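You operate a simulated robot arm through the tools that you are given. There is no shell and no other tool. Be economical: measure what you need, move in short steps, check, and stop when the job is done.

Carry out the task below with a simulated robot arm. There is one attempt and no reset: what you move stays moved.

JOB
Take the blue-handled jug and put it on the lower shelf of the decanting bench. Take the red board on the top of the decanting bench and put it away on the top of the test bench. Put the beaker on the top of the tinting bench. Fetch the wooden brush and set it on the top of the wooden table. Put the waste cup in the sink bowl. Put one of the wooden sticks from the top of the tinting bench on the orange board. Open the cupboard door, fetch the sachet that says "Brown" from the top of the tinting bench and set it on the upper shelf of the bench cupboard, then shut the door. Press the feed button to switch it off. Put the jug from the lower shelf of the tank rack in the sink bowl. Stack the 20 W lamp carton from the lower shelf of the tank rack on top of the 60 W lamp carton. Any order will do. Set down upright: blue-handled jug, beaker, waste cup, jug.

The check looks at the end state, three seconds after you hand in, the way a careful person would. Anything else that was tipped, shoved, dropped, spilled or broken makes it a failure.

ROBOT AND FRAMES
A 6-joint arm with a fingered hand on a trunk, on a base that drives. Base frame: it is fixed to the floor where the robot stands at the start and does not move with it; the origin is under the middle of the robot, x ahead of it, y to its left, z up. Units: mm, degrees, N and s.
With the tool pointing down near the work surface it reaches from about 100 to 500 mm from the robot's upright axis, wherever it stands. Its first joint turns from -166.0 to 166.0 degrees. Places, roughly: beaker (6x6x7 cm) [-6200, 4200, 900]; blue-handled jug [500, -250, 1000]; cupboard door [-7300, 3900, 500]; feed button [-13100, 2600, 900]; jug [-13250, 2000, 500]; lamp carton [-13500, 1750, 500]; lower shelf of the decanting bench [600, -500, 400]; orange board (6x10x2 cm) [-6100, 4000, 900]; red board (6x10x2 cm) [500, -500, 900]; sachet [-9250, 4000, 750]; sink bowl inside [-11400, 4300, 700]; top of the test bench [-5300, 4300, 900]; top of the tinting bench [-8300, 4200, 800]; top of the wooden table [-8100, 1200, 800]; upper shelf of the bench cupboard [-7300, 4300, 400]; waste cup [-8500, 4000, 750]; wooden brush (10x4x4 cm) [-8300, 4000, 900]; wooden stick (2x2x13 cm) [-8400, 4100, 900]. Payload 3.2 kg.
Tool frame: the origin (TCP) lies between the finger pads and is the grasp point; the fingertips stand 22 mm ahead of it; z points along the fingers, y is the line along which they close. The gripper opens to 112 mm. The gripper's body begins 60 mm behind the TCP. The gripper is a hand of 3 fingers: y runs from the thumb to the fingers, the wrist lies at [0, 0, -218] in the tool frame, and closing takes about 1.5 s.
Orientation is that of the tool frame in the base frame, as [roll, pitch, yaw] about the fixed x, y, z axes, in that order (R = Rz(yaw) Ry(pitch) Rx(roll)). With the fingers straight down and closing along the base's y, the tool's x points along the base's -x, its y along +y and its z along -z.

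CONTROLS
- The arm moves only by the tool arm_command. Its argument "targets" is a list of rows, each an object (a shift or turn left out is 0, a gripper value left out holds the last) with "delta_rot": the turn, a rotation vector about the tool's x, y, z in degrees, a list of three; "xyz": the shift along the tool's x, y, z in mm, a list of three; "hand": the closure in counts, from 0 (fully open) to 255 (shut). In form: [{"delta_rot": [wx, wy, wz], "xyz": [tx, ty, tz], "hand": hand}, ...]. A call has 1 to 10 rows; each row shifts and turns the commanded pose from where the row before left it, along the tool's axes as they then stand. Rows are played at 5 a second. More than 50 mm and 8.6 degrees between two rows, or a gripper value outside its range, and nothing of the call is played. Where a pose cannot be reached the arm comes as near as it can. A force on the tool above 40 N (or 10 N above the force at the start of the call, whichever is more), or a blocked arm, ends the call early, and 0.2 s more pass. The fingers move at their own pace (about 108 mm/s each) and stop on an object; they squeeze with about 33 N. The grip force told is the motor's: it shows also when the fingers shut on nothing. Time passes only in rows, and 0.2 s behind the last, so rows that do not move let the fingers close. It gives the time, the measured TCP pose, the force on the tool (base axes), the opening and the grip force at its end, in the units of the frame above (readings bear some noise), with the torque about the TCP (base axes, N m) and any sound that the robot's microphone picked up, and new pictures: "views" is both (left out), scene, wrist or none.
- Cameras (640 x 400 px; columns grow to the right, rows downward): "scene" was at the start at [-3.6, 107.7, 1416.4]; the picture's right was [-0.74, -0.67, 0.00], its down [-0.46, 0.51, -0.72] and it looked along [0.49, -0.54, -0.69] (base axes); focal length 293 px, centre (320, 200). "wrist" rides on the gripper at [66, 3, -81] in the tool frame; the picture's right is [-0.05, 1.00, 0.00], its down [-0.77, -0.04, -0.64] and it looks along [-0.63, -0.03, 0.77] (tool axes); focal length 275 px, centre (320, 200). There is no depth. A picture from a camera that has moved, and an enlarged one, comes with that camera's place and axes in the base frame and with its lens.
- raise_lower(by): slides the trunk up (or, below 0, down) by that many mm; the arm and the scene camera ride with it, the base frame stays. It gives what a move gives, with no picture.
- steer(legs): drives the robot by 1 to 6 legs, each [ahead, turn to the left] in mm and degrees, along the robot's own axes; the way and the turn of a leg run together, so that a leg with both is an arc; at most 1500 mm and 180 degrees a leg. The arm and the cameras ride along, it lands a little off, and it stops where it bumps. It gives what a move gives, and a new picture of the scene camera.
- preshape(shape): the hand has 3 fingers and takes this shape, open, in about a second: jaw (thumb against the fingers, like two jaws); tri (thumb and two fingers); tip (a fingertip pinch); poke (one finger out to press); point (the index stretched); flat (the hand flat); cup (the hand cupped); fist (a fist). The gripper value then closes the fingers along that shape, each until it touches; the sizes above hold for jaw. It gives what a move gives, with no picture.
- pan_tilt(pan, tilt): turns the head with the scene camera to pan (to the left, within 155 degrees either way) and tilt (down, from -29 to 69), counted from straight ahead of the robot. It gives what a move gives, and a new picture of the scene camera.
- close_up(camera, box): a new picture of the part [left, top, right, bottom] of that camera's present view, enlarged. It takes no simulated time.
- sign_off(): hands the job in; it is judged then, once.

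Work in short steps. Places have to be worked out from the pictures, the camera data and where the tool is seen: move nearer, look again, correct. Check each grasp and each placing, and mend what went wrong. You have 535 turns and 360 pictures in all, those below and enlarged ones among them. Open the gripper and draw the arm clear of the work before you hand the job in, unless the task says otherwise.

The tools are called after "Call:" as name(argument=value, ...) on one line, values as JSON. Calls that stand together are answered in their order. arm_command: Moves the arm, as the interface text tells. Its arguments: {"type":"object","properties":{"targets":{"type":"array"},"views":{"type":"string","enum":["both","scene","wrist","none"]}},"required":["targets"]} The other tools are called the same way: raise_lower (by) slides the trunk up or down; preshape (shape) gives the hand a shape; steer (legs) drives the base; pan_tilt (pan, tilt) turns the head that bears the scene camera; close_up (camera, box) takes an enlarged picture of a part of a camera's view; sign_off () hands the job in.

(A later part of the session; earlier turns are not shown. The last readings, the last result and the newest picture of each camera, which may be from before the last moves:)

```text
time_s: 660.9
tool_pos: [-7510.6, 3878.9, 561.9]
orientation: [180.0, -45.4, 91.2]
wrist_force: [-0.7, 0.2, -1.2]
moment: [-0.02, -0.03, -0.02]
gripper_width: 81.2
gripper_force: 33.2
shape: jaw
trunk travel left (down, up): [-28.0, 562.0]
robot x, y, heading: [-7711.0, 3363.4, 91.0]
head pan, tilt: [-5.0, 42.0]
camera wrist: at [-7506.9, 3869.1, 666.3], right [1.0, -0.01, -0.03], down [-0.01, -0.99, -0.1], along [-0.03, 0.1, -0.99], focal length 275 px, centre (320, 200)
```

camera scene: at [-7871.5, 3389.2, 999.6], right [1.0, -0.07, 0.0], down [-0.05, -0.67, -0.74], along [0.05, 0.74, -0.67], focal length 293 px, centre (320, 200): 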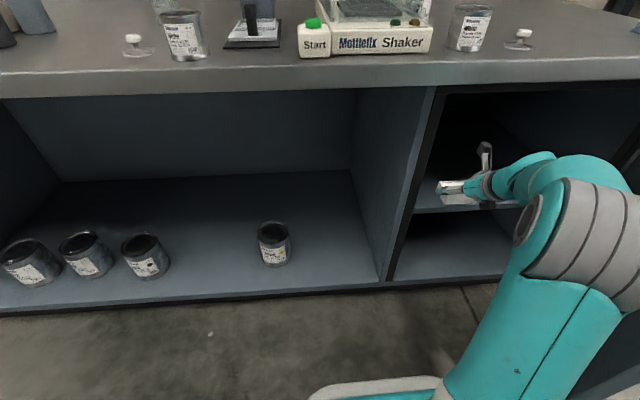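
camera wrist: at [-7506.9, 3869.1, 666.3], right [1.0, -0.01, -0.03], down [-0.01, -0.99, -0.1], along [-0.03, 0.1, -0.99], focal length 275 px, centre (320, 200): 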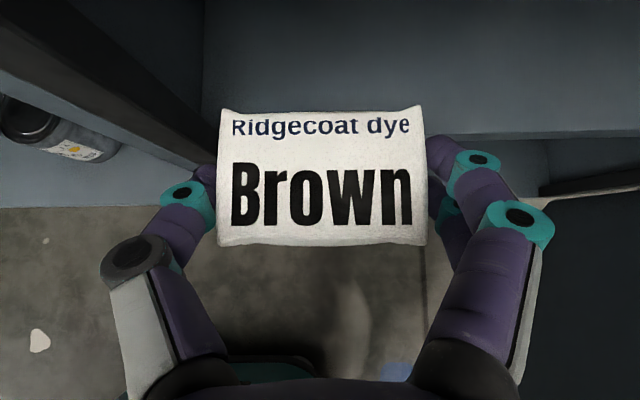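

The left frame is close, so I shift 28 mm right, drive in 115 mm more, and lower onto the shelf.

Call:
arm_command(targets=[{"xyz": [0, 28, 0]}], views="none")

Call:
steer(legs=[[118, 0]])

Call:
arm_command(targets=[{"xyz": [-7, 0, 7]}, {"xyz": [-3.5, 0, 3.5]}, {"xyz": [-3.5, 0, 3.5]}, {"xyz": [-3, 0, 3]}, {"xyz": [-3, 0, 3]}, {"xyz": [-3, 0, 3]}, {"xyz": [-3, 0, 3]}], views="wrist")

```text
time_s: 661.3
tool_pos: [-7483.1, 3879.7, 562.7]
orientation: [-180.0, -45.4, 91.2]
wrist_force: [0.1, -0.2, -1.2]
moment: [-0.01, 0.03, 0.02]
gripper_width: 81.2
gripper_force: 32.9
shape: jaw
trunk travel left (down, up): [-28.0, 562.0]
robot x, y, heading: [-7711.4, 3361.1, 90.9]
head pan, tilt: [-5.0, 42.0]
```

```text
time_s: 662.6
tool_pos: [-7484.5, 4000.8, 561.9]
orientation: [180.0, -45.5, 91.4]
wrist_force: [0.1, 0.5, -1.3]
moment: [-0.01, -0.04, -0.02]
gripper_width: 81.0
gripper_force: 33.0
shape: jaw
trunk travel left (down, up): [-28.0, 562.0]
robot x, y, heading: [-7717.6, 3486.2, 90.8]
head pan, tilt: [-5.0, 42.0]
camera scene: at [-7873.3, 3507.4, 999.6], right [1.0, -0.07, 0.0], down [-0.05, -0.67, -0.74], along [0.05, 0.74, -0.67], focal length 293 px, centre (320, 200)
```

scene: 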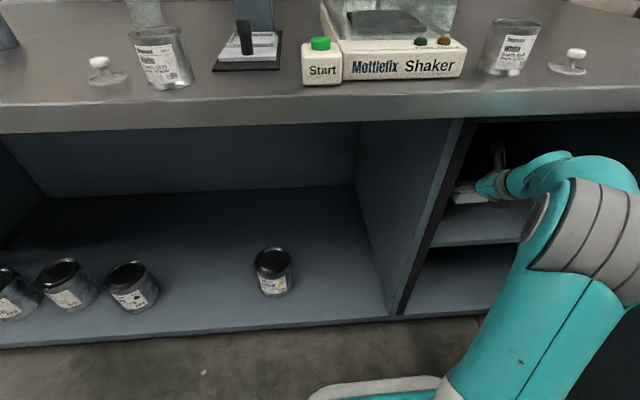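

```text
time_s: 664.2
tool_pos: [-7485.7, 3999.5, 523.9]
orientation: [180.0, -45.5, 91.4]
wrist_force: [0.1, 0.5, -1.3]
moment: [0.01, -0.02, -0.03]
gripper_width: 81.3
gripper_force: 33.2
shape: jaw
trunk travel left (down, up): [-28.0, 562.0]
robot x, y, heading: [-7713.4, 3486.5, 91.0]
head pan, tilt: [-5.0, 42.0]
camera wrist: at [-7482.3, 3990.0, 628.6], right [1.0, -0.01, -0.03], down [-0.01, -0.99, -0.1], along [-0.03, 0.1, -0.99], focal length 275 px, centre (320, 200)
```

wrist: 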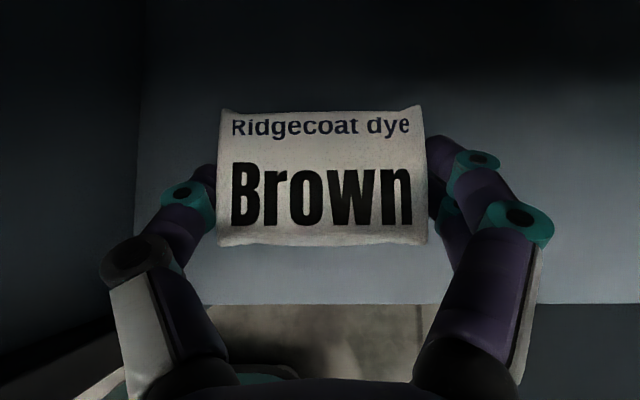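

Call:
arm_command(targets=[{"xyz": [-3.5, 0, 3.5]}, {"xyz": [-3.5, 0, 3.5]}, {"xyz": [-3, 0, 3]}, {"xyz": [-3, 0, 3]}, {"xyz": [-3, 0, 3]}, {"xyz": [-3, 0, 3]}, {"xyz": [-3, 0, 3]}], views="none")

```text
time_s: 665.8
tool_pos: [-7484.9, 4000.5, 494.1]
orientation: [-179.9, -45.4, 91.3]
wrist_force: [0.2, 0.5, -0.9]
moment: [-0.01, -0.01, 0.02]
gripper_width: 81.1
gripper_force: 33.0
shape: jaw
trunk travel left (down, up): [-28.0, 562.0]
robot x, y, heading: [-7715.4, 3484.6, 90.9]
head pan, tilt: [-5.0, 42.0]
```

Call:
arm_command(targets=[{"xyz": [-3, 0, 3]}, {"xyz": [-3, 0, 3]}, {"xyz": [-3, 0, 3]}, {"xyz": [-3, 0, 3]}, {"xyz": [-3, 0, 3]}, {"xyz": [-3, 0, 3]}, {"xyz": [-3, 0, 3]}, {"xyz": [-3, 0, 3]}], views="none")

```text
time_s: 667.3
tool_pos: [-7484.8, 4002.7, 473.7]
orientation: [179.5, -46.3, 91.7]
wrist_force: [-1.2, -2.4, 21.0]
moment: [0.17, 0.05, 0.12]
gripper_width: 80.2
gripper_force: 32.6
shape: jaw
trunk travel left (down, up): [-28.0, 562.0]
robot x, y, heading: [-7716.5, 3482.3, 90.9]
head pan, tilt: [-5.0, 42.0]
stopped in row 7: the force on the tool passed its limit at 44 N (the readings are from after the stop); the commanded pose is now the measured one
```

Touchdown (shelf z≈433). I release, rise, and back out.

Call:
arm_command(targets=[{"xyz": [1.5, 0, -1.5]}, {"hand": 0}, {}, {}, {}, {"xyz": [20, 0, -20]}, {"xyz": [20, 0, -20]}, {"xyz": [20, 0, -20]}], views="wrist")

Call:
steer(legs=[[-330, 0]])

```text
time_s: 669.1
tool_pos: [-7481.9, 4000.1, 559.2]
orientation: [179.6, -45.9, 91.5]
wrist_force: [1.3, -0.1, 0.0]
moment: [0.01, 0.02, -0.01]
gripper_width: 111.8
gripper_force: 0.1
shape: jaw
trunk travel left (down, up): [-28.0, 562.0]
robot x, y, heading: [-7716.2, 3487.0, 90.8]
head pan, tilt: [-5.0, 42.0]
camera wrist: at [-7479.4, 3989.6, 663.2], right [1.0, -0.01, -0.03], down [-0.01, -0.99, -0.11], along [-0.03, 0.11, -0.99], focal length 275 px, centre (320, 200)
```

wrist: 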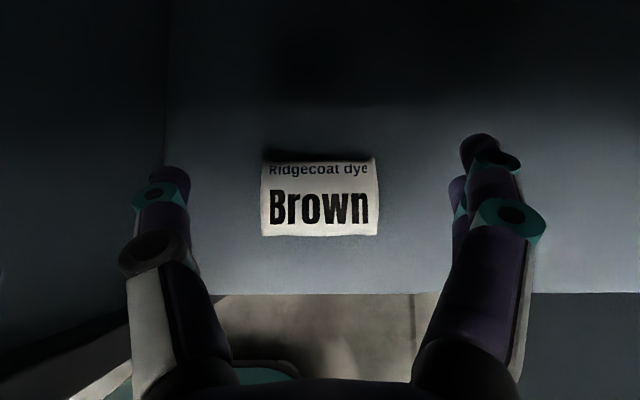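

```text
time_s: 671.3
tool_pos: [-7478.2, 3668.3, 559.8]
orientation: [179.6, -45.9, 92.0]
wrist_force: [-0.2, -0.6, 0.9]
moment: [0.01, 0.02, 0.01]
gripper_width: 111.8
gripper_force: 0.0
shape: jaw
trunk travel left (down, up): [-28.0, 562.0]
robot x, y, heading: [-7712.1, 3151.2, 91.4]
head pan, tilt: [-5.0, 42.0]
camera scene: at [-7866.9, 3173.0, 999.6], right [1.0, -0.06, 0.0], down [-0.04, -0.67, -0.74], along [0.05, 0.74, -0.67], focal length 293 px, centre (320, 200)
```

scene: 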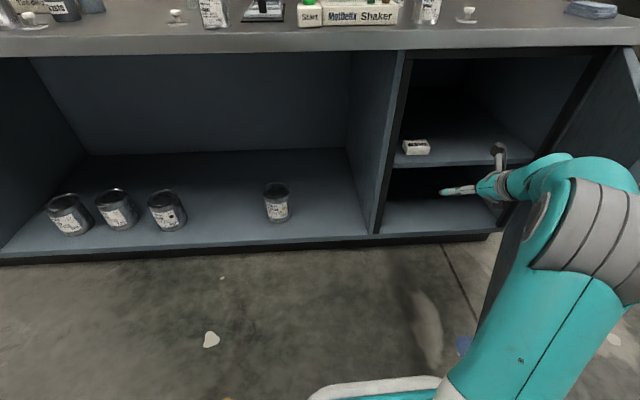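

The sachet is on the upper shelf. Now I shut the door: with the fist closed I swing round its outer face and push it closed.

Call:
arm_command(targets=[{"hand": 255}, {}, {}, {}, {}], views="none")

Call:
steer(legs=[[-250, 0], [0, -22], [250, 0], [0, 31], [150, 0]])

```text
time_s: 672.5
tool_pos: [-7480.8, 3669.8, 559.9]
orientation: [179.6, -45.8, 92.0]
wrist_force: [-0.4, -0.1, 0.1]
moment: [0.01, 0.03, 0.04]
gripper_width: 0.2
gripper_force: 33.0
shape: jaw
trunk travel left (down, up): [-28.0, 562.0]
robot x, y, heading: [-7705.4, 3154.6, 91.4]
head pan, tilt: [-5.0, 42.0]
```

```text
time_s: 679.4
tool_pos: [-7499.1, 3840.2, 559.8]
orientation: [179.5, -45.9, 101.3]
wrist_force: [-0.1, 0.2, -0.1]
moment: [0.01, -0.01, 0.01]
gripper_width: 0.1
gripper_force: 33.2
shape: jaw
trunk travel left (down, up): [-28.0, 562.0]
robot x, y, heading: [-7642.1, 3289.7, 100.6]
head pan, tilt: [-5.0, 42.0]
camera scene: at [-7800.4, 3287.5, 999.6], right [1.0, 0.1, 0.0], down [0.07, -0.67, -0.74], along [-0.07, 0.74, -0.67], focal length 293 px, centre (320, 200)
```

scene: 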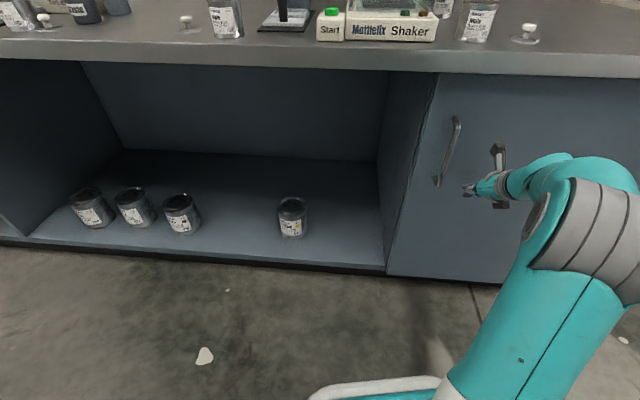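

The door is (nearly) shut. One more small push to make sure, then I back away and raise, heading for the waste cup.

Call:
steer(legs=[[40, 0]])

```text
time_s: 680.3
tool_pos: [-7507.7, 3879.9, 558.9]
orientation: [179.6, -45.9, 101.5]
wrist_force: [-0.3, -2.4, 0.6]
moment: [0.0, -0.01, 0.0]
gripper_width: 0.2
gripper_force: 33.2
shape: jaw
trunk travel left (down, up): [-28.0, 562.0]
robot x, y, heading: [-7650.6, 3335.1, 100.5]
head pan, tilt: [-5.0, 42.0]
camera scene: at [-7807.7, 3326.4, 999.6], right [0.99, 0.1, 0.0], down [0.07, -0.67, -0.74], along [-0.07, 0.74, -0.67], focal length 293 px, centre (320, 200)
```

scene: 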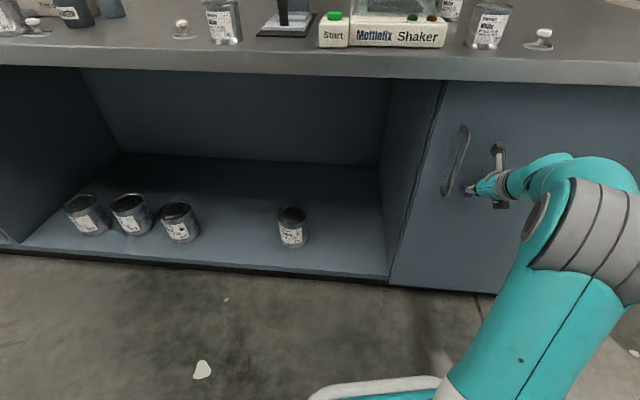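

Call:
arm_command(targets=[{"xyz": [7, 0, 7]}, {"xyz": [7, 0, 7]}, {"xyz": [7, 0, 7]}, {}], views="none")

```text
time_s: 680.7
tool_pos: [-7507.8, 3881.2, 557.2]
orientation: [-179.9, -45.5, 100.9]
wrist_force: [-2.6, -18.6, 5.2]
moment: [0.03, 0.01, -0.05]
gripper_width: 0.3
gripper_force: 33.4
shape: jaw
trunk travel left (down, up): [-28.0, 562.0]
robot x, y, heading: [-7649.4, 3326.6, 100.7]
head pan, tilt: [-5.0, 42.0]
stopped in row 1: the force on the tool passed its limit at 54 N (the readings are from after the stop); the commanded pose is now the measured one
```

The door is firmly shut. I pull back, raise, turn the tool down, and drive to the waste cup (-8414, 4023).

Call:
arm_command(targets=[{"xyz": [-28, 0, -28]}, {"xyz": [-28, 0, -28]}, {"xyz": [-28, 0, -28]}], views="none")

Call:
raise_lower(by=400)

Call:
raise_lower(by=160)

Call:
arm_command(targets=[{"delta_rot": [0, -8.5, 0], "hand": 60}, {"delta_rot": [0, -8.5, 0]}, {"delta_rot": [0, -8.5, 0]}, {"delta_rot": [0, -8.5, 0]}, {"delta_rot": [0, -8.5, 0]}, {"delta_rot": [0, -3, 0]}, {}], views="none")

```text
time_s: 681.5
tool_pos: [-7485.7, 3767.3, 556.5]
orientation: [-180.0, -45.3, 101.1]
wrist_force: [-0.3, -0.2, 0.0]
moment: [0.02, -0.02, -0.03]
gripper_width: 0.1
gripper_force: 32.8
shape: jaw
trunk travel left (down, up): [-28.0, 562.0]
robot x, y, heading: [-7648.4, 3327.3, 100.6]
head pan, tilt: [-5.0, 42.0]
```

```text
time_s: 685.3
tool_pos: [-7485.5, 3766.4, 957.5]
orientation: [180.0, -45.5, 101.0]
wrist_force: [-0.4, -0.3, 0.4]
moment: [0.01, -0.02, 0.01]
gripper_width: 0.3
gripper_force: 32.4
shape: jaw
trunk travel left (down, up): [-428.0, 162.0]
robot x, y, heading: [-7649.5, 3329.3, 100.7]
head pan, tilt: [-5.0, 42.0]
```

```text
time_s: 687.1
tool_pos: [-7484.9, 3764.9, 1117.5]
orientation: [-179.8, -45.5, 101.1]
wrist_force: [0.5, -0.3, -0.3]
moment: [-0.02, -0.03, 0.02]
gripper_width: 0.0
gripper_force: 32.5
shape: jaw
trunk travel left (down, up): [-588.0, 2.0]
robot x, y, heading: [-7647.4, 3330.6, 100.4]
head pan, tilt: [-5.0, 42.0]
```

```text
time_s: 688.7
tool_pos: [-7486.6, 3766.1, 1118.4]
orientation: [-180.0, 0.1, 101.1]
wrist_force: [-0.3, -0.2, -0.5]
moment: [-0.02, 0.0, 0.0]
gripper_width: 85.5
gripper_force: 0.1
shape: jaw
trunk travel left (down, up): [-588.0, 2.0]
robot x, y, heading: [-7649.8, 3329.3, 100.6]
head pan, tilt: [-5.0, 42.0]
```

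Call:
steer(legs=[[-100, 0], [0, 79.4], [1023, 0], [0, -90], [380, 0]])

Call:
arm_command(targets=[{"xyz": [0, 0, 45]}], views="wrist")

```text
time_s: 704.1
tool_pos: [-8433.2, 4000.8, 1118.3]
orientation: [-180.0, 0.1, 91.9]
wrist_force: [0.1, 0.0, 0.0]
moment: [-0.03, 0.01, 0.01]
gripper_width: 85.3
gripper_force: 0.0
shape: jaw
trunk travel left (down, up): [-588.0, 2.0]
robot x, y, heading: [-8666.7, 3598.9, 91.5]
head pan, tilt: [-5.0, 42.0]
camera scene: at [-8821.7, 3618.8, 1559.6], right [1.0, -0.06, 0.0], down [-0.04, -0.67, -0.74], along [0.05, 0.74, -0.67], focal length 293 px, centre (320, 200)
```

scene: 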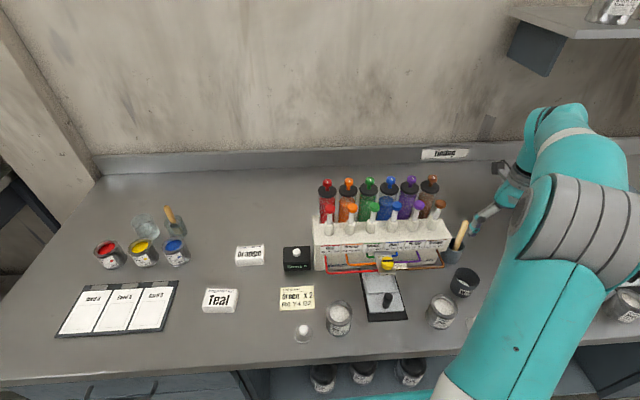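

```text
time_s: 704.5
tool_pos: [-8433.7, 4000.4, 1071.4]
orientation: [-180.0, 0.0, 91.9]
wrist_force: [-0.2, -0.3, 0.5]
moment: [0.02, 0.04, 0.01]
gripper_width: 85.3
gripper_force: 0.0
shape: jaw
trunk travel left (down, up): [-588.0, 2.0]
robot x, y, heading: [-8661.7, 3593.6, 91.6]
head pan, tilt: [-5.0, 42.0]
camera wrist: at [-8431.0, 4066.8, 1152.1], right [1.0, -0.01, 0.0], down [-0.01, -0.77, 0.64], along [-0.01, -0.64, -0.77], focal length 275 px, centre (320, 200)
```

wrist: 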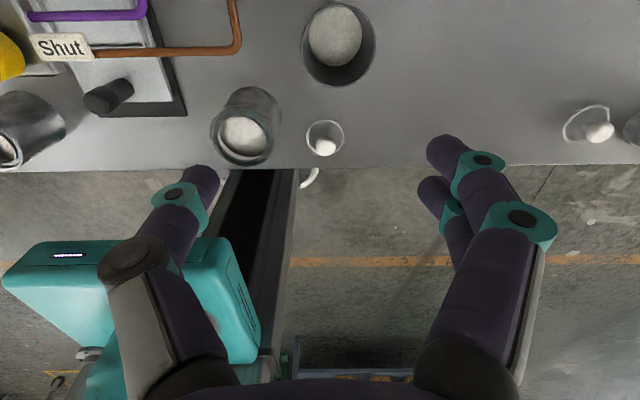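

The waste cup's rim centre is (-8417, 4022). I move over it, descend and grip.

Call:
arm_command(targets=[{"xyz": [21, 17.4, 0]}, {"xyz": [0, 0, 45]}, {"xyz": [0, 0, 45]}, {"xyz": [0, 0, 30]}], views="wrist")

```text
time_s: 705.5
tool_pos: [-8417.3, 4020.5, 952.9]
orientation: [179.9, 0.0, 91.9]
wrist_force: [0.1, -0.5, -1.3]
moment: [0.01, 0.02, 0.03]
gripper_width: 85.2
gripper_force: 0.0
shape: jaw
trunk travel left (down, up): [-588.0, 2.0]
robot x, y, heading: [-8665.9, 3595.8, 91.3]
head pan, tilt: [-5.0, 42.0]
camera wrist: at [-8416.1, 4087.8, 1033.5], right [1.0, -0.01, 0.0], down [-0.01, -0.77, 0.64], along [-0.01, -0.64, -0.77], focal length 275 px, centre (320, 200)
```

wrist: 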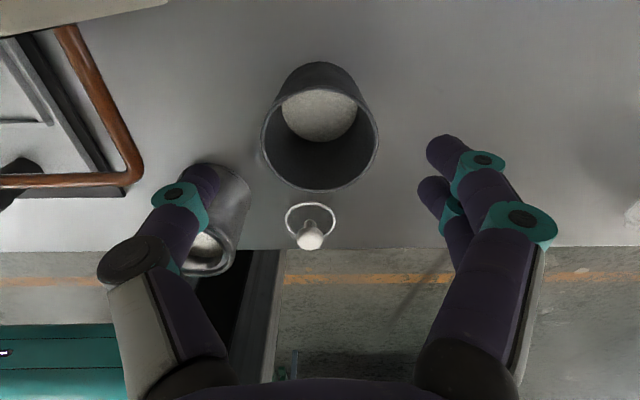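

The paint can is close to the thumb, so I rotate the hand 22° to move the thumb away, then descend and grip.

Call:
arm_command(targets=[{"delta_rot": [0, 0, 7.4], "hand": 75}, {"delta_rot": [0, 0, 7.4]}, {"delta_rot": [0, 0, 7.4]}, {"xyz": [0, 0, 40]}, {"xyz": [0, 0, 36]}, {"hand": 255}, {}, {}, {}, {}], views="none")

Call:
arm_command(targets=[{"xyz": [0, 0, -20]}, {"xyz": [0, 0, -40]}, {"xyz": [0, 0, -45]}, {"xyz": [0, 0, -45]}], views="wrist")

```text
time_s: 707.7
tool_pos: [-8417.8, 4019.7, 875.8]
orientation: [-179.9, 0.0, 69.6]
wrist_force: [0.1, 0.3, 0.3]
moment: [0.01, 0.0, 0.0]
gripper_width: 41.4
gripper_force: 32.8
shape: jaw
trunk travel left (down, up): [-588.0, 2.0]
robot x, y, heading: [-8664.5, 3597.7, 91.3]
head pan, tilt: [-5.0, 42.0]
```

```text
time_s: 708.7
tool_pos: [-8419.4, 4022.0, 1025.4]
orientation: [-179.9, 0.1, 69.7]
wrist_force: [-0.5, 0.8, 0.0]
moment: [-0.04, -0.01, 0.04]
gripper_width: 41.4
gripper_force: 33.2
shape: jaw
trunk travel left (down, up): [-588.0, 2.0]
robot x, y, heading: [-8664.7, 3593.4, 91.3]
head pan, tilt: [-5.0, 42.0]
camera wrist: at [-8392.6, 4083.5, 1106.4], right [0.92, -0.39, 0.0], down [-0.3, -0.71, 0.64], along [-0.25, -0.59, -0.77], focal length 275 px, centre (320, 200)
```

wrist: 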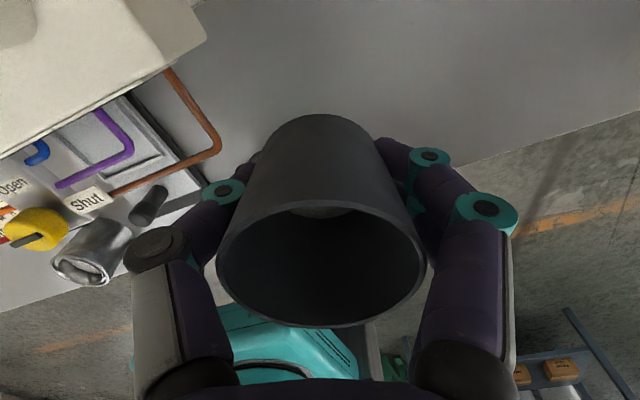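

The cup is held upright. I drive to the sink (~-11400, 4300).

Call:
steer(legs=[[-350, 0], [0, 88.7], [1500, 0], [1450, 0], [0, -90]])

```text
time_s: 732.3
tool_pos: [-11312.9, 3641.7, 1024.5]
orientation: [-179.9, 0.2, 67.3]
wrist_force: [-0.8, -0.5, 0.0]
moment: [0.02, 0.01, 0.03]
gripper_width: 41.3
gripper_force: 32.6
shape: jaw
trunk travel left (down, up): [-588.0, 2.0]
robot x, y, heading: [-11578.2, 3228.6, 88.8]
head pan, tilt: [-5.0, 42.0]
camera scene: at [-11733.6, 3256.3, 1559.6], right [0.99, -0.11, 0.0], down [-0.07, -0.67, -0.74], along [0.08, 0.74, -0.67], focal length 293 px, centre (320, 200)
```

scene: 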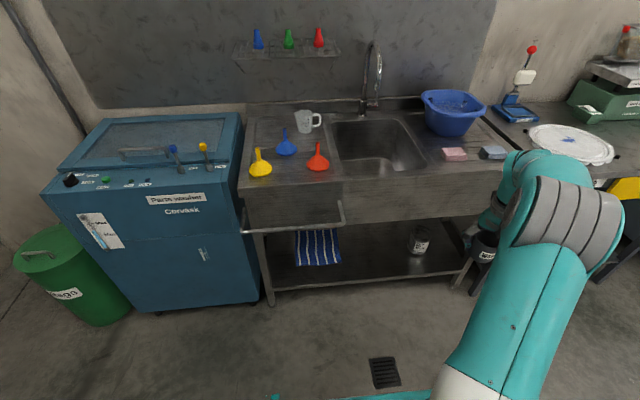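

The sink bowl spans x≈-11557…-11207, y≈4180…4620. I bring the arm in, and drive up so the cup comes over the bowl near (-11330, 4230).

Call:
arm_command(targets=[{"xyz": [-4, -40, 0]}, {"xyz": [-4, -40, 0]}, {"xyz": [-4, -40, 0]}, {"xyz": [-4, -40, 0]}], views="none")

Call:
steer(legs=[[0, -13.2], [550, 0], [0, 14.4]])

Call:
arm_command(targets=[{}], views="wrist")

```text
time_s: 733.3
tool_pos: [-11467.3, 3689.7, 1026.5]
orientation: [-180.0, 0.1, 67.3]
wrist_force: [0.3, -0.2, 0.3]
moment: [-0.02, 0.01, 0.04]
gripper_width: 40.9
gripper_force: 32.7
shape: jaw
trunk travel left (down, up): [-588.0, 2.0]
robot x, y, heading: [-11577.3, 3224.1, 89.3]
head pan, tilt: [-5.0, 42.0]
```

```text
time_s: 738.1
tool_pos: [-11338.4, 4216.0, 1025.9]
orientation: [-180.0, 0.2, 68.2]
wrist_force: [0.6, -0.1, -1.6]
moment: [0.0, -0.01, 0.05]
gripper_width: 40.9
gripper_force: 33.1
shape: jaw
trunk travel left (down, up): [-588.0, 2.0]
robot x, y, heading: [-11439.7, 3752.4, 90.0]
head pan, tilt: [-5.0, 42.0]
camera scene: at [-11598.8, 3779.9, 1559.6], right [1.0, -0.09, 0.0], down [-0.06, -0.67, -0.74], along [0.07, 0.74, -0.67], focal length 293 px, centre (320, 200)
```

scene: 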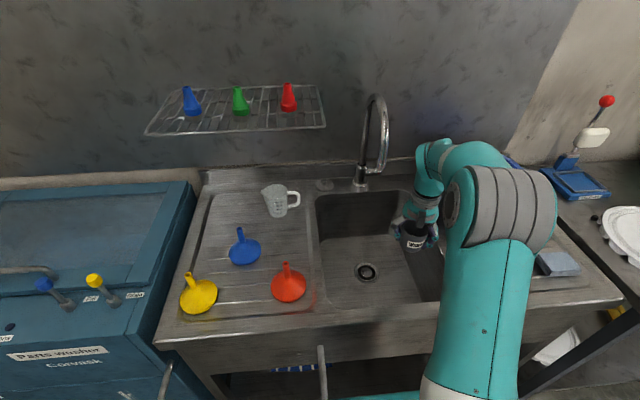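

```text
time_s: 738.5
tool_pos: [-11338.5, 4216.0, 1026.6]
orientation: [180.0, 0.2, 68.2]
wrist_force: [-0.3, -0.4, -0.3]
moment: [-0.01, 0.01, -0.01]
gripper_width: 41.0
gripper_force: 33.1
shape: jaw
trunk travel left (down, up): [-588.0, 2.0]
robot x, y, heading: [-11440.8, 3751.9, 89.9]
head pan, tilt: [-5.0, 42.0]
camera wrist: at [-11310.5, 4278.1, 1106.7], right [0.91, -0.41, 0.0], down [-0.32, -0.7, 0.64], along [-0.26, -0.58, -0.77], focal length 275 px, centre (320, 200)
```

wrist: 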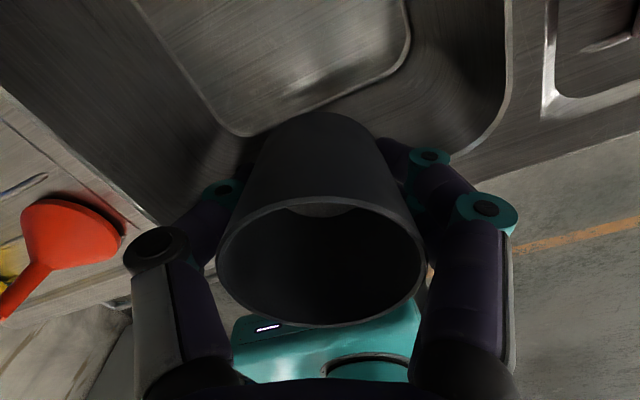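

The cup is over the bowl's flat bottom. I lower with the trunk, then slowly with the arm until it touches.

Call:
raise_lower(by=-255)

Call:
arm_command(targets=[{"xyz": [0, 0, 8]}, {"xyz": [0, 0, 6]}, {"xyz": [0, 0, 5]}, {"xyz": [0, 0, 5]}, {"xyz": [0, 0, 5]}, {"xyz": [0, 0, 5]}, {"xyz": [0, 0, 5]}, {"xyz": [0, 0, 5]}, {"xyz": [0, 0, 5]}, {"xyz": [0, 0, 5]}], views="none")

```text
time_s: 741.1
tool_pos: [-11338.6, 4217.1, 770.9]
orientation: [-180.0, 0.1, 68.2]
wrist_force: [-0.6, 1.0, -1.1]
moment: [-0.01, 0.0, 0.02]
gripper_width: 40.7
gripper_force: 33.3
shape: jaw
trunk travel left (down, up): [-333.0, 257.0]
robot x, y, heading: [-11441.6, 3752.3, 89.9]
head pan, tilt: [-5.0, 42.0]
```

```text
time_s: 743.3
tool_pos: [-11337.9, 4217.4, 716.2]
orientation: [-180.0, 0.1, 68.0]
wrist_force: [-0.4, 0.1, 0.4]
moment: [0.03, 0.02, 0.01]
gripper_width: 41.0
gripper_force: 33.4
shape: jaw
trunk travel left (down, up): [-333.0, 257.0]
robot x, y, heading: [-11442.7, 3755.1, 90.0]
head pan, tilt: [-5.0, 42.0]
```

Call:
arm_command(targets=[{"xyz": [0, 0, 5]}, {"xyz": [0, 0, 5]}, {"xyz": [0, 0, 5]}, {"xyz": [0, 0, 4]}, {"xyz": [0, 0, 4]}, {"xyz": [0, 0, 4]}, {"xyz": [0, 0, 4]}, {"xyz": [0, 0, 4]}, {"xyz": [0, 0, 4]}], views="none")

```text
time_s: 744.5
tool_pos: [-11337.9, 4217.8, 699.9]
orientation: [-179.8, -0.6, 68.0]
wrist_force: [-2.4, -3.7, 27.9]
moment: [-0.05, -0.43, -0.08]
gripper_width: 42.3
gripper_force: 32.8
shape: jaw
trunk travel left (down, up): [-333.0, 257.0]
robot x, y, heading: [-11440.9, 3752.5, 89.7]
head pan, tilt: [-5.0, 42.0]
stopped in row 6: the force on the tool passed its limit at 44 N (the readings are from after the stop); the commanded pose is now the measured one
```

Contact. I release and rise, then check.

Call:
arm_command(targets=[{"xyz": [0, 0, -2]}, {"hand": 60}, {}, {}, {}, {"xyz": [0, 0, -45]}, {"xyz": [0, 0, -45]}, {"xyz": [0, 0, -45]}, {"xyz": [0, 0, -45]}], views="wrist")

```text
time_s: 746.5
tool_pos: [-11338.2, 4219.0, 879.0]
orientation: [-179.9, -0.3, 68.3]
wrist_force: [-0.1, 0.0, 0.2]
moment: [-0.01, -0.01, 0.02]
gripper_width: 85.4
gripper_force: 0.0
shape: jaw
trunk travel left (down, up): [-333.0, 257.0]
robot x, y, heading: [-11436.3, 3756.6, 89.7]
head pan, tilt: [-5.0, 42.0]
camera wrist: at [-11310.6, 4279.2, 959.0], right [0.91, -0.41, 0.0], down [-0.32, -0.71, 0.63], along [-0.26, -0.57, -0.77], focal length 275 px, centre (320, 200)
```

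wrist: 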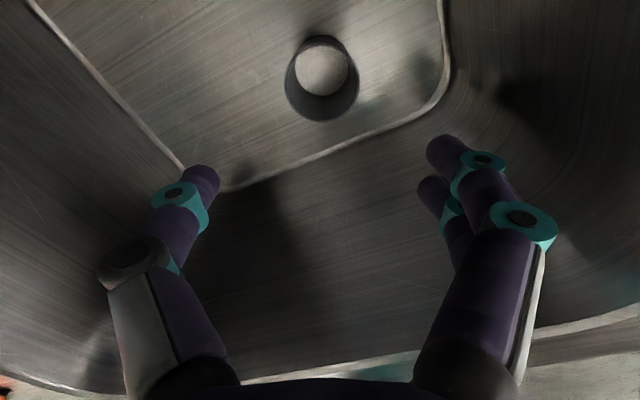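

The waste cup stands in the sink. Now to the tank rack: I raise up and drive to face it (heading 180) at about (-12300, 2200).

Call:
raise_lower(by=250)

Call:
steer(legs=[[-450, 0], [0, 143.5], [1380, 0], [0, -53.5]])

```text
time_s: 749.1
tool_pos: [-11337.0, 4218.7, 1127.8]
orientation: [-179.8, -0.3, 68.2]
wrist_force: [-0.3, -0.6, 0.4]
moment: [-0.01, 0.0, -0.02]
gripper_width: 85.6
gripper_force: 0.1
shape: jaw
trunk travel left (down, up): [-583.0, 7.0]
robot x, y, heading: [-11439.7, 3753.0, 89.9]
head pan, tilt: [-5.0, 42.0]
```

```text
time_s: 766.6
tool_pos: [-12764.4, 2330.0, 1127.6]
orientation: [-179.9, -0.2, 157.3]
wrist_force: [-0.2, -0.3, 0.3]
moment: [0.01, -0.03, 0.02]
gripper_width: 85.5
gripper_force: 0.0
shape: jaw
trunk travel left (down, up): [-583.0, 7.0]
robot x, y, heading: [-12301.0, 2216.8, 179.1]
head pan, tilt: [-5.0, 42.0]
camera scene: at [-12325.6, 2066.3, 1554.6], right [0.1, 0.99, 0.0], down [0.67, -0.07, -0.74], along [-0.74, 0.08, -0.67], focal length 293 px, centre (320, 200)
```

scene: 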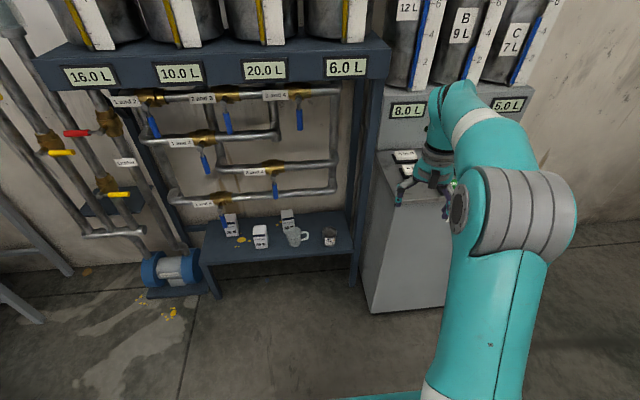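

Call:
close_up(camera="scene", box=[200, 190, 370, 290])

```text
3.76 times, centred on (285, 240) of scene
camera zoom: at [-12325.6, 2066.3, 1554.6], right [0.1, 0.99, 0.0], down [0.67, -0.07, -0.74], along [-0.74, 0.08, -0.67], focal length 1103 px, centre (452, 49)
```

zoom: 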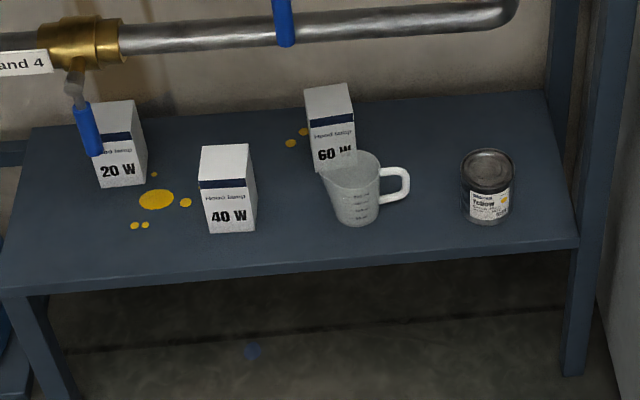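

I identify the cartons (20 W, 40 W, 60 W) and the jug. First the feed button at about (-13083, 2615, 900): I tilt the hand 45° forward and drive over to it.

Call:
arm_command(targets=[{"delta_rot": [0, 0, -7.5]}, {"delta_rot": [0, 0, -7.5]}, {"delta_rot": [0, 0, -7.5]}, {"delta_rot": [0, 8.5, 0]}, {"delta_rot": [0, 8.5, 0]}, {"delta_rot": [0, 8.5, 0]}, {"delta_rot": [0, 8.5, 0]}, {"delta_rot": [0, 8.5, 0]}, {"delta_rot": [0, 2.5, 0]}], views="none")

Call:
raise_lower(by=-70)

Call:
steer(legs=[[0, -42.7], [380, 0], [0, 43.6]])

Call:
arm_command(targets=[{}], views="wrist")

```text
time_s: 768.6
tool_pos: [-12764.5, 2332.4, 1127.5]
orientation: [179.8, -45.3, 179.9]
wrist_force: [0.0, -0.6, 0.2]
moment: [0.03, 0.02, 0.0]
gripper_width: 85.4
gripper_force: 0.1
shape: jaw
trunk travel left (down, up): [-583.0, 7.0]
robot x, y, heading: [-12300.1, 2217.5, 179.2]
head pan, tilt: [-5.0, 42.0]
```

```text
time_s: 769.6
tool_pos: [-12764.1, 2332.5, 1057.6]
orientation: [179.8, -45.3, 179.8]
wrist_force: [-0.8, -0.5, -0.1]
moment: [0.0, -0.02, 0.03]
gripper_width: 85.7
gripper_force: 0.0
shape: jaw
trunk travel left (down, up): [-513.0, 77.0]
robot x, y, heading: [-12301.8, 2222.5, 178.8]
head pan, tilt: [-5.0, 42.0]
```

```text
time_s: 776.0
tool_pos: [-13040.5, 2597.4, 1056.6]
orientation: [180.0, -45.3, -179.8]
wrist_force: [-0.2, 0.9, 0.2]
moment: [0.03, -0.02, 0.0]
gripper_width: 85.6
gripper_force: 0.0
shape: jaw
trunk travel left (down, up): [-513.0, 77.0]
robot x, y, heading: [-12575.5, 2488.5, 179.2]
head pan, tilt: [-5.0, 42.0]
camera scene: at [-12601.3, 2332.8, 1484.6], right [0.1, 1.0, 0.0], down [0.67, -0.07, -0.74], along [-0.74, 0.07, -0.67], focal length 293 px, centre (320, 200)
```

scene: 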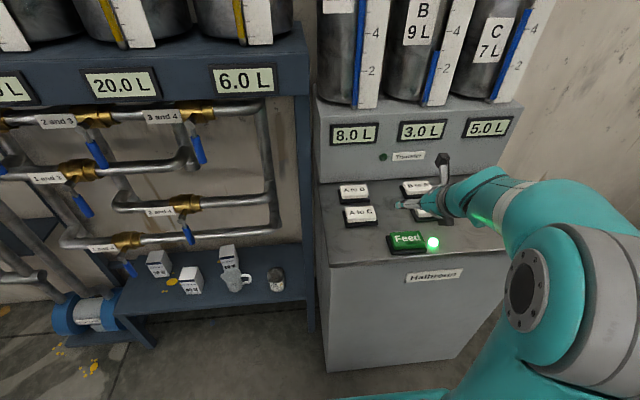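

```text
time_s: 776.4
tool_pos: [-13041.7, 2595.8, 1057.4]
orientation: [180.0, -45.3, -179.9]
wrist_force: [0.2, -0.2, -0.2]
moment: [0.0, 0.0, 0.01]
gripper_width: 85.5
gripper_force: 0.2
shape: jaw
trunk travel left (down, up): [-513.0, 77.0]
robot x, y, heading: [-12578.2, 2488.1, 179.3]
head pan, tilt: [-5.0, 42.0]
camera wrist: at [-13031.2, 2600.0, 1161.2], right [0.03, 1.0, -0.03], down [0.99, -0.03, -0.1], along [-0.1, -0.03, -0.99], focal length 275 px, centre (320, 200)
```

wrist: 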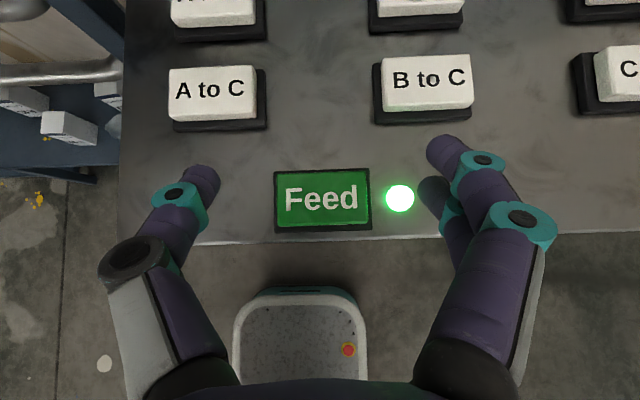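

The "Feed" key is at (-13056, 2594, 911), its lamp lit. I close the hand and press it from above in small steps.

Call:
arm_command(targets=[{"hand": 255}, {}, {}, {}, {"xyz": [-22, 0, 28]}, {"xyz": [-22, 0, 28]}, {"xyz": [-20, 0, 26]}], views="none")

Call:
arm_command(targets=[{"xyz": [-2.1, 0, 2.1]}, {"xyz": [-2.1, 0, 2.1]}, {"xyz": [-2.1, 0, 2.1]}, {"xyz": [-2.1, 0, 2.1]}], views="none")

```text
time_s: 778.0
tool_pos: [-13054.4, 2594.0, 953.6]
orientation: [180.0, -45.2, -179.8]
wrist_force: [0.2, -0.1, 0.2]
moment: [0.01, 0.04, 0.02]
gripper_width: 0.0
gripper_force: 33.7
shape: jaw
trunk travel left (down, up): [-513.0, 77.0]
robot x, y, heading: [-12579.9, 2487.7, 179.2]
head pan, tilt: [-5.0, 42.0]
```

```text
time_s: 779.0
tool_pos: [-13055.4, 2596.1, 942.2]
orientation: [179.8, -45.3, -179.8]
wrist_force: [-1.4, 0.0, 2.4]
moment: [-0.04, 0.03, -0.03]
gripper_width: 0.1
gripper_force: 32.8
shape: jaw
trunk travel left (down, up): [-513.0, 77.0]
robot x, y, heading: [-12576.1, 2485.7, 179.0]
head pan, tilt: [-5.0, 42.0]
heard: click
```

A click was heard. I rise and check the lamp.

Call:
arm_command(targets=[{"xyz": [28, 0, -28]}, {"xyz": [28, 0, -28]}, {"xyz": [14, 0, -14]}], views="wrist")

```text
time_s: 779.8
tool_pos: [-13053.6, 2594.9, 1042.0]
orientation: [179.9, -45.2, -179.8]
wrist_force: [0.4, 0.1, -0.2]
moment: [0.0, -0.02, 0.0]
gripper_width: 0.1
gripper_force: 33.1
shape: jaw
trunk travel left (down, up): [-513.0, 77.0]
robot x, y, heading: [-12574.5, 2488.0, 179.3]
head pan, tilt: [-5.0, 42.0]
camera wrist: at [-13043.3, 2598.2, 1146.6], right [0.03, 1.0, -0.03], down [0.99, -0.03, -0.1], along [-0.1, -0.03, -0.99], focal length 275 px, centre (320, 200)
```

wrist: 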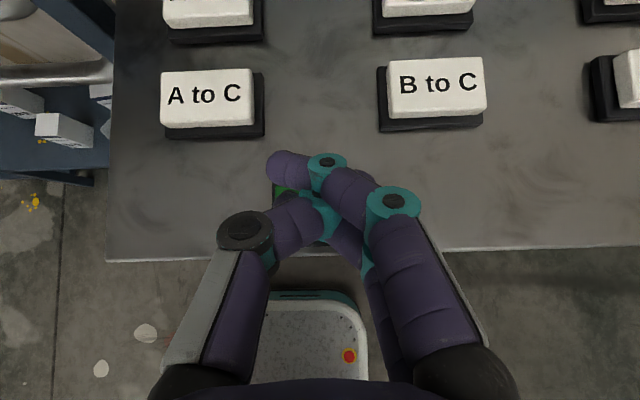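

The lamp's glow is gone. Next the jug: I bring the tool down with a 45° yaw, and drive in front of it.

Call:
arm_command(targets=[{"delta_rot": [0, -8.5, 0], "hand": 0}, {"delta_rot": [0, -8.5, 0]}, {"delta_rot": [0, -8.5, 0]}, {"delta_rot": [0, -8.5, 0]}, {"delta_rot": [0, -8.5, 0]}, {"delta_rot": [0, -2.7, 0]}], views="none")

Call:
steer(legs=[[-250, 0], [0, 64.3], [612, 0], [0, -63.6]])

Call:
arm_command(targets=[{"delta_rot": [0, 0, 7.5]}, {"delta_rot": [0, 0, 7.5]}, {"delta_rot": [0, 0, 7.5]}, {"delta_rot": [0, 0, 7.5]}, {"delta_rot": [0, 0, 7.5]}, {"delta_rot": [0, 0, 7.5]}, {"xyz": [-33, 33, 0]}, {"xyz": [-33, 33, 0]}], views="none")

Call:
raise_lower(by=-360)

```text
time_s: 781.2
tool_pos: [-13055.0, 2595.9, 1040.2]
orientation: [179.9, -0.1, -179.9]
wrist_force: [-0.2, 0.4, 0.2]
moment: [-0.03, 0.01, -0.02]
gripper_width: 112.2
gripper_force: 0.0
shape: jaw
trunk travel left (down, up): [-513.0, 77.0]
robot x, y, heading: [-12579.9, 2489.0, 179.1]
head pan, tilt: [-5.0, 42.0]
```

```text
time_s: 791.8
tool_pos: [-13074.0, 2023.5, 1040.8]
orientation: [180.0, -0.1, -178.3]
wrist_force: [-0.3, 0.8, 0.1]
moment: [-0.02, 0.01, 0.0]
gripper_width: 111.9
gripper_force: 0.1
shape: jaw
trunk travel left (down, up): [-513.0, 77.0]
robot x, y, heading: [-12593.1, 1927.4, -178.9]
head pan, tilt: [-5.0, 42.0]
camera scene: at [-12612.3, 1773.6, 1484.6], right [0.07, 1.0, 0.0], down [0.67, -0.05, -0.74], along [-0.74, 0.05, -0.67], focal length 293 px, centre (320, 200)
```

scene: 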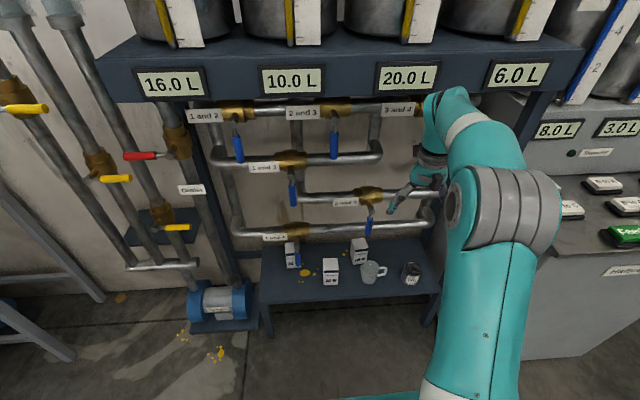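

```text
time_s: 793.6
tool_pos: [-12976.6, 2028.8, 1039.2]
orientation: [-180.0, -0.2, 136.7]
wrist_force: [-0.4, -0.4, -0.5]
moment: [0.0, 0.02, 0.02]
gripper_width: 112.1
gripper_force: 0.2
shape: jaw
trunk travel left (down, up): [-513.0, 77.0]
robot x, y, heading: [-12594.5, 1930.5, -178.8]
head pan, tilt: [-5.0, 42.0]
```

```text
time_s: 797.1
tool_pos: [-12978.7, 2027.9, 679.5]
orientation: [-180.0, -0.1, 136.8]
wrist_force: [0.2, -0.4, 0.0]
moment: [-0.01, -0.01, -0.03]
gripper_width: 111.9
gripper_force: 0.1
shape: jaw
trunk travel left (down, up): [-153.0, 437.0]
robot x, y, heading: [-12590.9, 1929.5, -179.0]
head pan, tilt: [-5.0, 42.0]
```

Triangulation puts the shelf at z≈385 and the jug at about (-13297, 2042). I drive in over it and look.

Call:
steer(legs=[[314, 0]])

Call:
arm_command(targets=[{}], views="wrist")

```text
time_s: 799.1
tool_pos: [-13266.1, 2022.3, 677.9]
orientation: [179.7, 0.8, 136.7]
wrist_force: [20.1, 3.3, 3.3]
moment: [-0.1, 0.16, 0.61]
gripper_width: 111.6
gripper_force: 0.1
shape: jaw
trunk travel left (down, up): [-153.0, 437.0]
robot x, y, heading: [-12888.8, 1925.3, -179.0]
head pan, tilt: [-5.0, 42.0]
stopped in leg 1: the force on the tool passed its limit at 51 N (the readings are from after the stop); the commanded pose is now the measured one
camera scene: at [-12905.3, 1768.6, 1124.7], right [0.07, 1.0, 0.0], down [0.67, -0.05, -0.74], along [-0.74, 0.05, -0.67], focal length 293 px, centre (320, 200)
```

scene: 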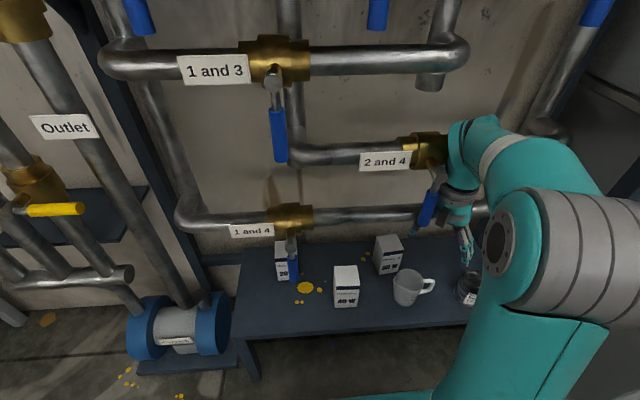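

```text
time_s: 799.5
tool_pos: [-13267.5, 2023.3, 678.6]
orientation: [179.8, 0.8, 136.7]
wrist_force: [24.2, 3.0, 2.0]
moment: [-0.05, 0.11, 0.72]
gripper_width: 111.6
gripper_force: 0.1
shape: jaw
trunk travel left (down, up): [-153.0, 437.0]
robot x, y, heading: [-12884.8, 1928.1, -179.3]
head pan, tilt: [-5.0, 42.0]
camera wrist: at [-13313.7, 2071.3, 758.0], right [0.72, 0.69, 0.0], down [0.53, -0.55, 0.65], along [0.45, -0.46, -0.76], focal length 275 px, centre (320, 200)
```

wrist: 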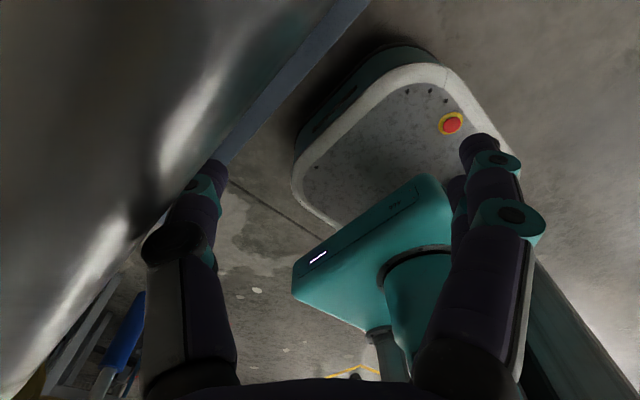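

The hand met the pipework that runs above the shelf front, so I back off. The jug must be taken nearly horizontally, below the pipes: I back up, pitch the hand towards horizontal (pointing diagonally so the handle stays clear) and lower.

Call:
steer(legs=[[-200, 0]])

Call:
arm_command(targets=[{"delta_rot": [0, 8.3, 0]}, {"delta_rot": [0, 8.3, 0]}, {"delta_rot": [0, 8.3, 0]}, {"delta_rot": [0, 8.3, 0]}, {"delta_rot": [0, 8.3, 0]}, {"delta_rot": [0, 8.3, 0]}, {"delta_rot": [0, 8.3, 0]}, {"delta_rot": [0, 8.3, 0]}, {"delta_rot": [0, 8.3, 0], "hand": 40}], views="none")

Call:
raise_lower(by=-150)

```text
time_s: 801.1
tool_pos: [-13069.1, 2025.2, 677.6]
orientation: [179.7, 0.8, 136.7]
wrist_force: [0.3, -0.2, -0.7]
moment: [0.03, -0.01, 0.01]
gripper_width: 112.1
gripper_force: 0.1
shape: jaw
trunk travel left (down, up): [-153.0, 437.0]
robot x, y, heading: [-12692.4, 1924.8, -179.2]
head pan, tilt: [-5.0, 42.0]
camera scene: at [-12708.6, 1771.7, 1124.6], right [0.07, 1.0, 0.0], down [0.67, -0.05, -0.74], along [-0.74, 0.05, -0.67], focal length 293 px, centre (320, 200)
```

scene: 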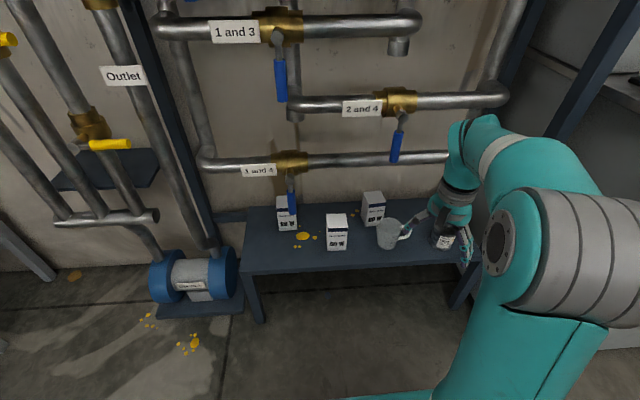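

```text
time_s: 803.1
tool_pos: [-13031.6, 2034.8, 829.5]
orientation: [174.3, -73.4, 141.8]
wrist_force: [-0.8, -0.3, 0.0]
moment: [0.02, 0.03, 0.01]
gripper_width: 94.4
gripper_force: 0.0
shape: jaw
out of reach, approached as far as the arm can: row 6, 7, 8, 9
trunk travel left (down, up): [-153.0, 437.0]
robot x, y, heading: [-12687.9, 1924.4, -179.3]
head pan, tilt: [-5.0, 42.0]
```

```text
time_s: 804.8
tool_pos: [-13033.7, 2038.0, 674.2]
orientation: [175.2, -72.9, 141.3]
wrist_force: [0.2, 0.7, -0.1]
moment: [0.02, 0.03, 0.0]
gripper_width: 94.8
gripper_force: 0.1
shape: jaw
trunk travel left (down, up): [-3.0, 587.0]
robot x, y, heading: [-12693.0, 1929.3, -179.1]
head pan, tilt: [-5.0, 42.0]
```

Call:
steer(legs=[[-130, 0]])

Call:
arm_command(targets=[{"xyz": [-26, -25, 30]}, {"xyz": [-26, -25, 30]}, {"xyz": [-26, -25, 30]}, {"xyz": [-26, -25, 30]}, {"xyz": [-26, -25, 30]}, {"xyz": [-26, -25, 30]}, {"xyz": [-26, -10, 20]}, {"xyz": [-20, 0, 6]}], views="wrist")

```text
time_s: 806.1
tool_pos: [-12905.5, 2038.8, 674.3]
orientation: [175.3, -72.8, 141.2]
wrist_force: [0.0, 0.9, -0.4]
moment: [0.01, 0.0, -0.03]
gripper_width: 94.7
gripper_force: 0.2
shape: jaw
trunk travel left (down, up): [-3.0, 587.0]
robot x, y, heading: [-12566.4, 1926.3, -178.9]
head pan, tilt: [-5.0, 42.0]
camera scene: at [-12586.1, 1773.6, 973.9], right [0.07, 1.0, 0.0], down [0.67, -0.05, -0.74], along [-0.74, 0.05, -0.67], focal length 293 px, centre (320, 200)
```

scene: 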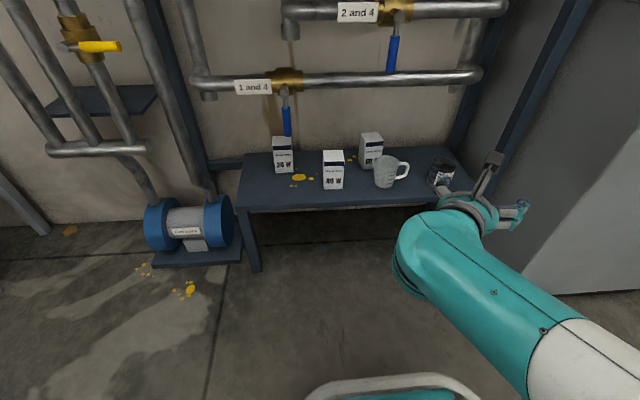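

```text
time_s: 807.9
tool_pos: [-13050.6, 1994.6, 699.3]
orientation: [175.5, -72.9, 140.9]
wrist_force: [0.4, 0.3, -0.4]
moment: [0.02, 0.03, 0.01]
gripper_width: 94.5
gripper_force: 0.0
shape: jaw
out of reach, approached as far as the arm can: row 1, 2, 3, 4, 5, 6, 7, 8
trunk travel left (down, up): [-3.0, 587.0]
robot x, y, heading: [-12558.5, 1927.4, -179.1]
head pan, tilt: [-5.0, 42.0]
camera wrist: at [-13008.3, 1955.2, 785.7], right [0.7, 0.72, -0.02], down [0.59, -0.59, -0.55], along [-0.41, 0.37, -0.83], focal length 275 px, centre (320, 200)
```

wrist: 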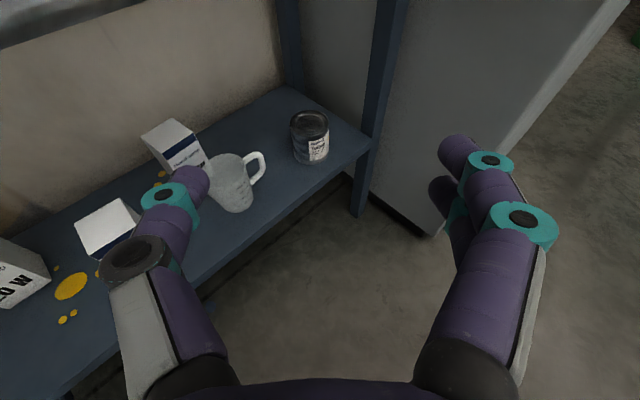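

The arm can't get low in this diagonal pose; with the hand straight ahead and 45° down it can. I reorient so, and reach low and forward.

Call:
arm_command(targets=[{"delta_rot": [0, -7, 0], "hand": 255}, {"delta_rot": [0, -7, 0]}, {"delta_rot": [0, -7, 0]}, {"delta_rot": [0, -7, 0]}, {"delta_rot": [5.5, 0, -5.5]}, {"delta_rot": [5.5, 0, -5.5]}, {"delta_rot": [5.5, 0, -5.5]}, {"delta_rot": [5.5, 0, -5.5]}, {"delta_rot": [5.5, 0, -5.5]}], views="none")

Call:
arm_command(targets=[{"xyz": [-10, 0, 45]}, {"xyz": [-30, 0, 30]}, {"xyz": [-30, 0, 30]}, {"xyz": [-30, 0, 30]}, {"xyz": [-30, 0, 30]}, {"xyz": [-30, 0, 30]}], views="none")

```text
time_s: 809.9
tool_pos: [-13048.9, 1991.3, 699.1]
orientation: [178.6, -44.7, 176.6]
wrist_force: [0.6, 0.4, 0.5]
moment: [-0.02, 0.0, 0.0]
gripper_width: 0.1
gripper_force: 33.4
shape: jaw
trunk travel left (down, up): [-3.0, 587.0]
robot x, y, heading: [-12560.3, 1932.1, -179.1]
head pan, tilt: [-5.0, 42.0]
```

```text
time_s: 811.3
tool_pos: [-13072.3, 1991.7, 468.5]
orientation: [179.2, -44.0, 177.9]
wrist_force: [0.3, 0.9, 1.6]
moment: [-0.01, -0.03, -0.01]
gripper_width: 0.0
gripper_force: 32.8
shape: jaw
out of reach, approached as far as the arm can: row 6
trunk travel left (down, up): [-3.0, 587.0]
robot x, y, heading: [-12557.9, 1931.1, -178.9]
head pan, tilt: [-5.0, 42.0]
```

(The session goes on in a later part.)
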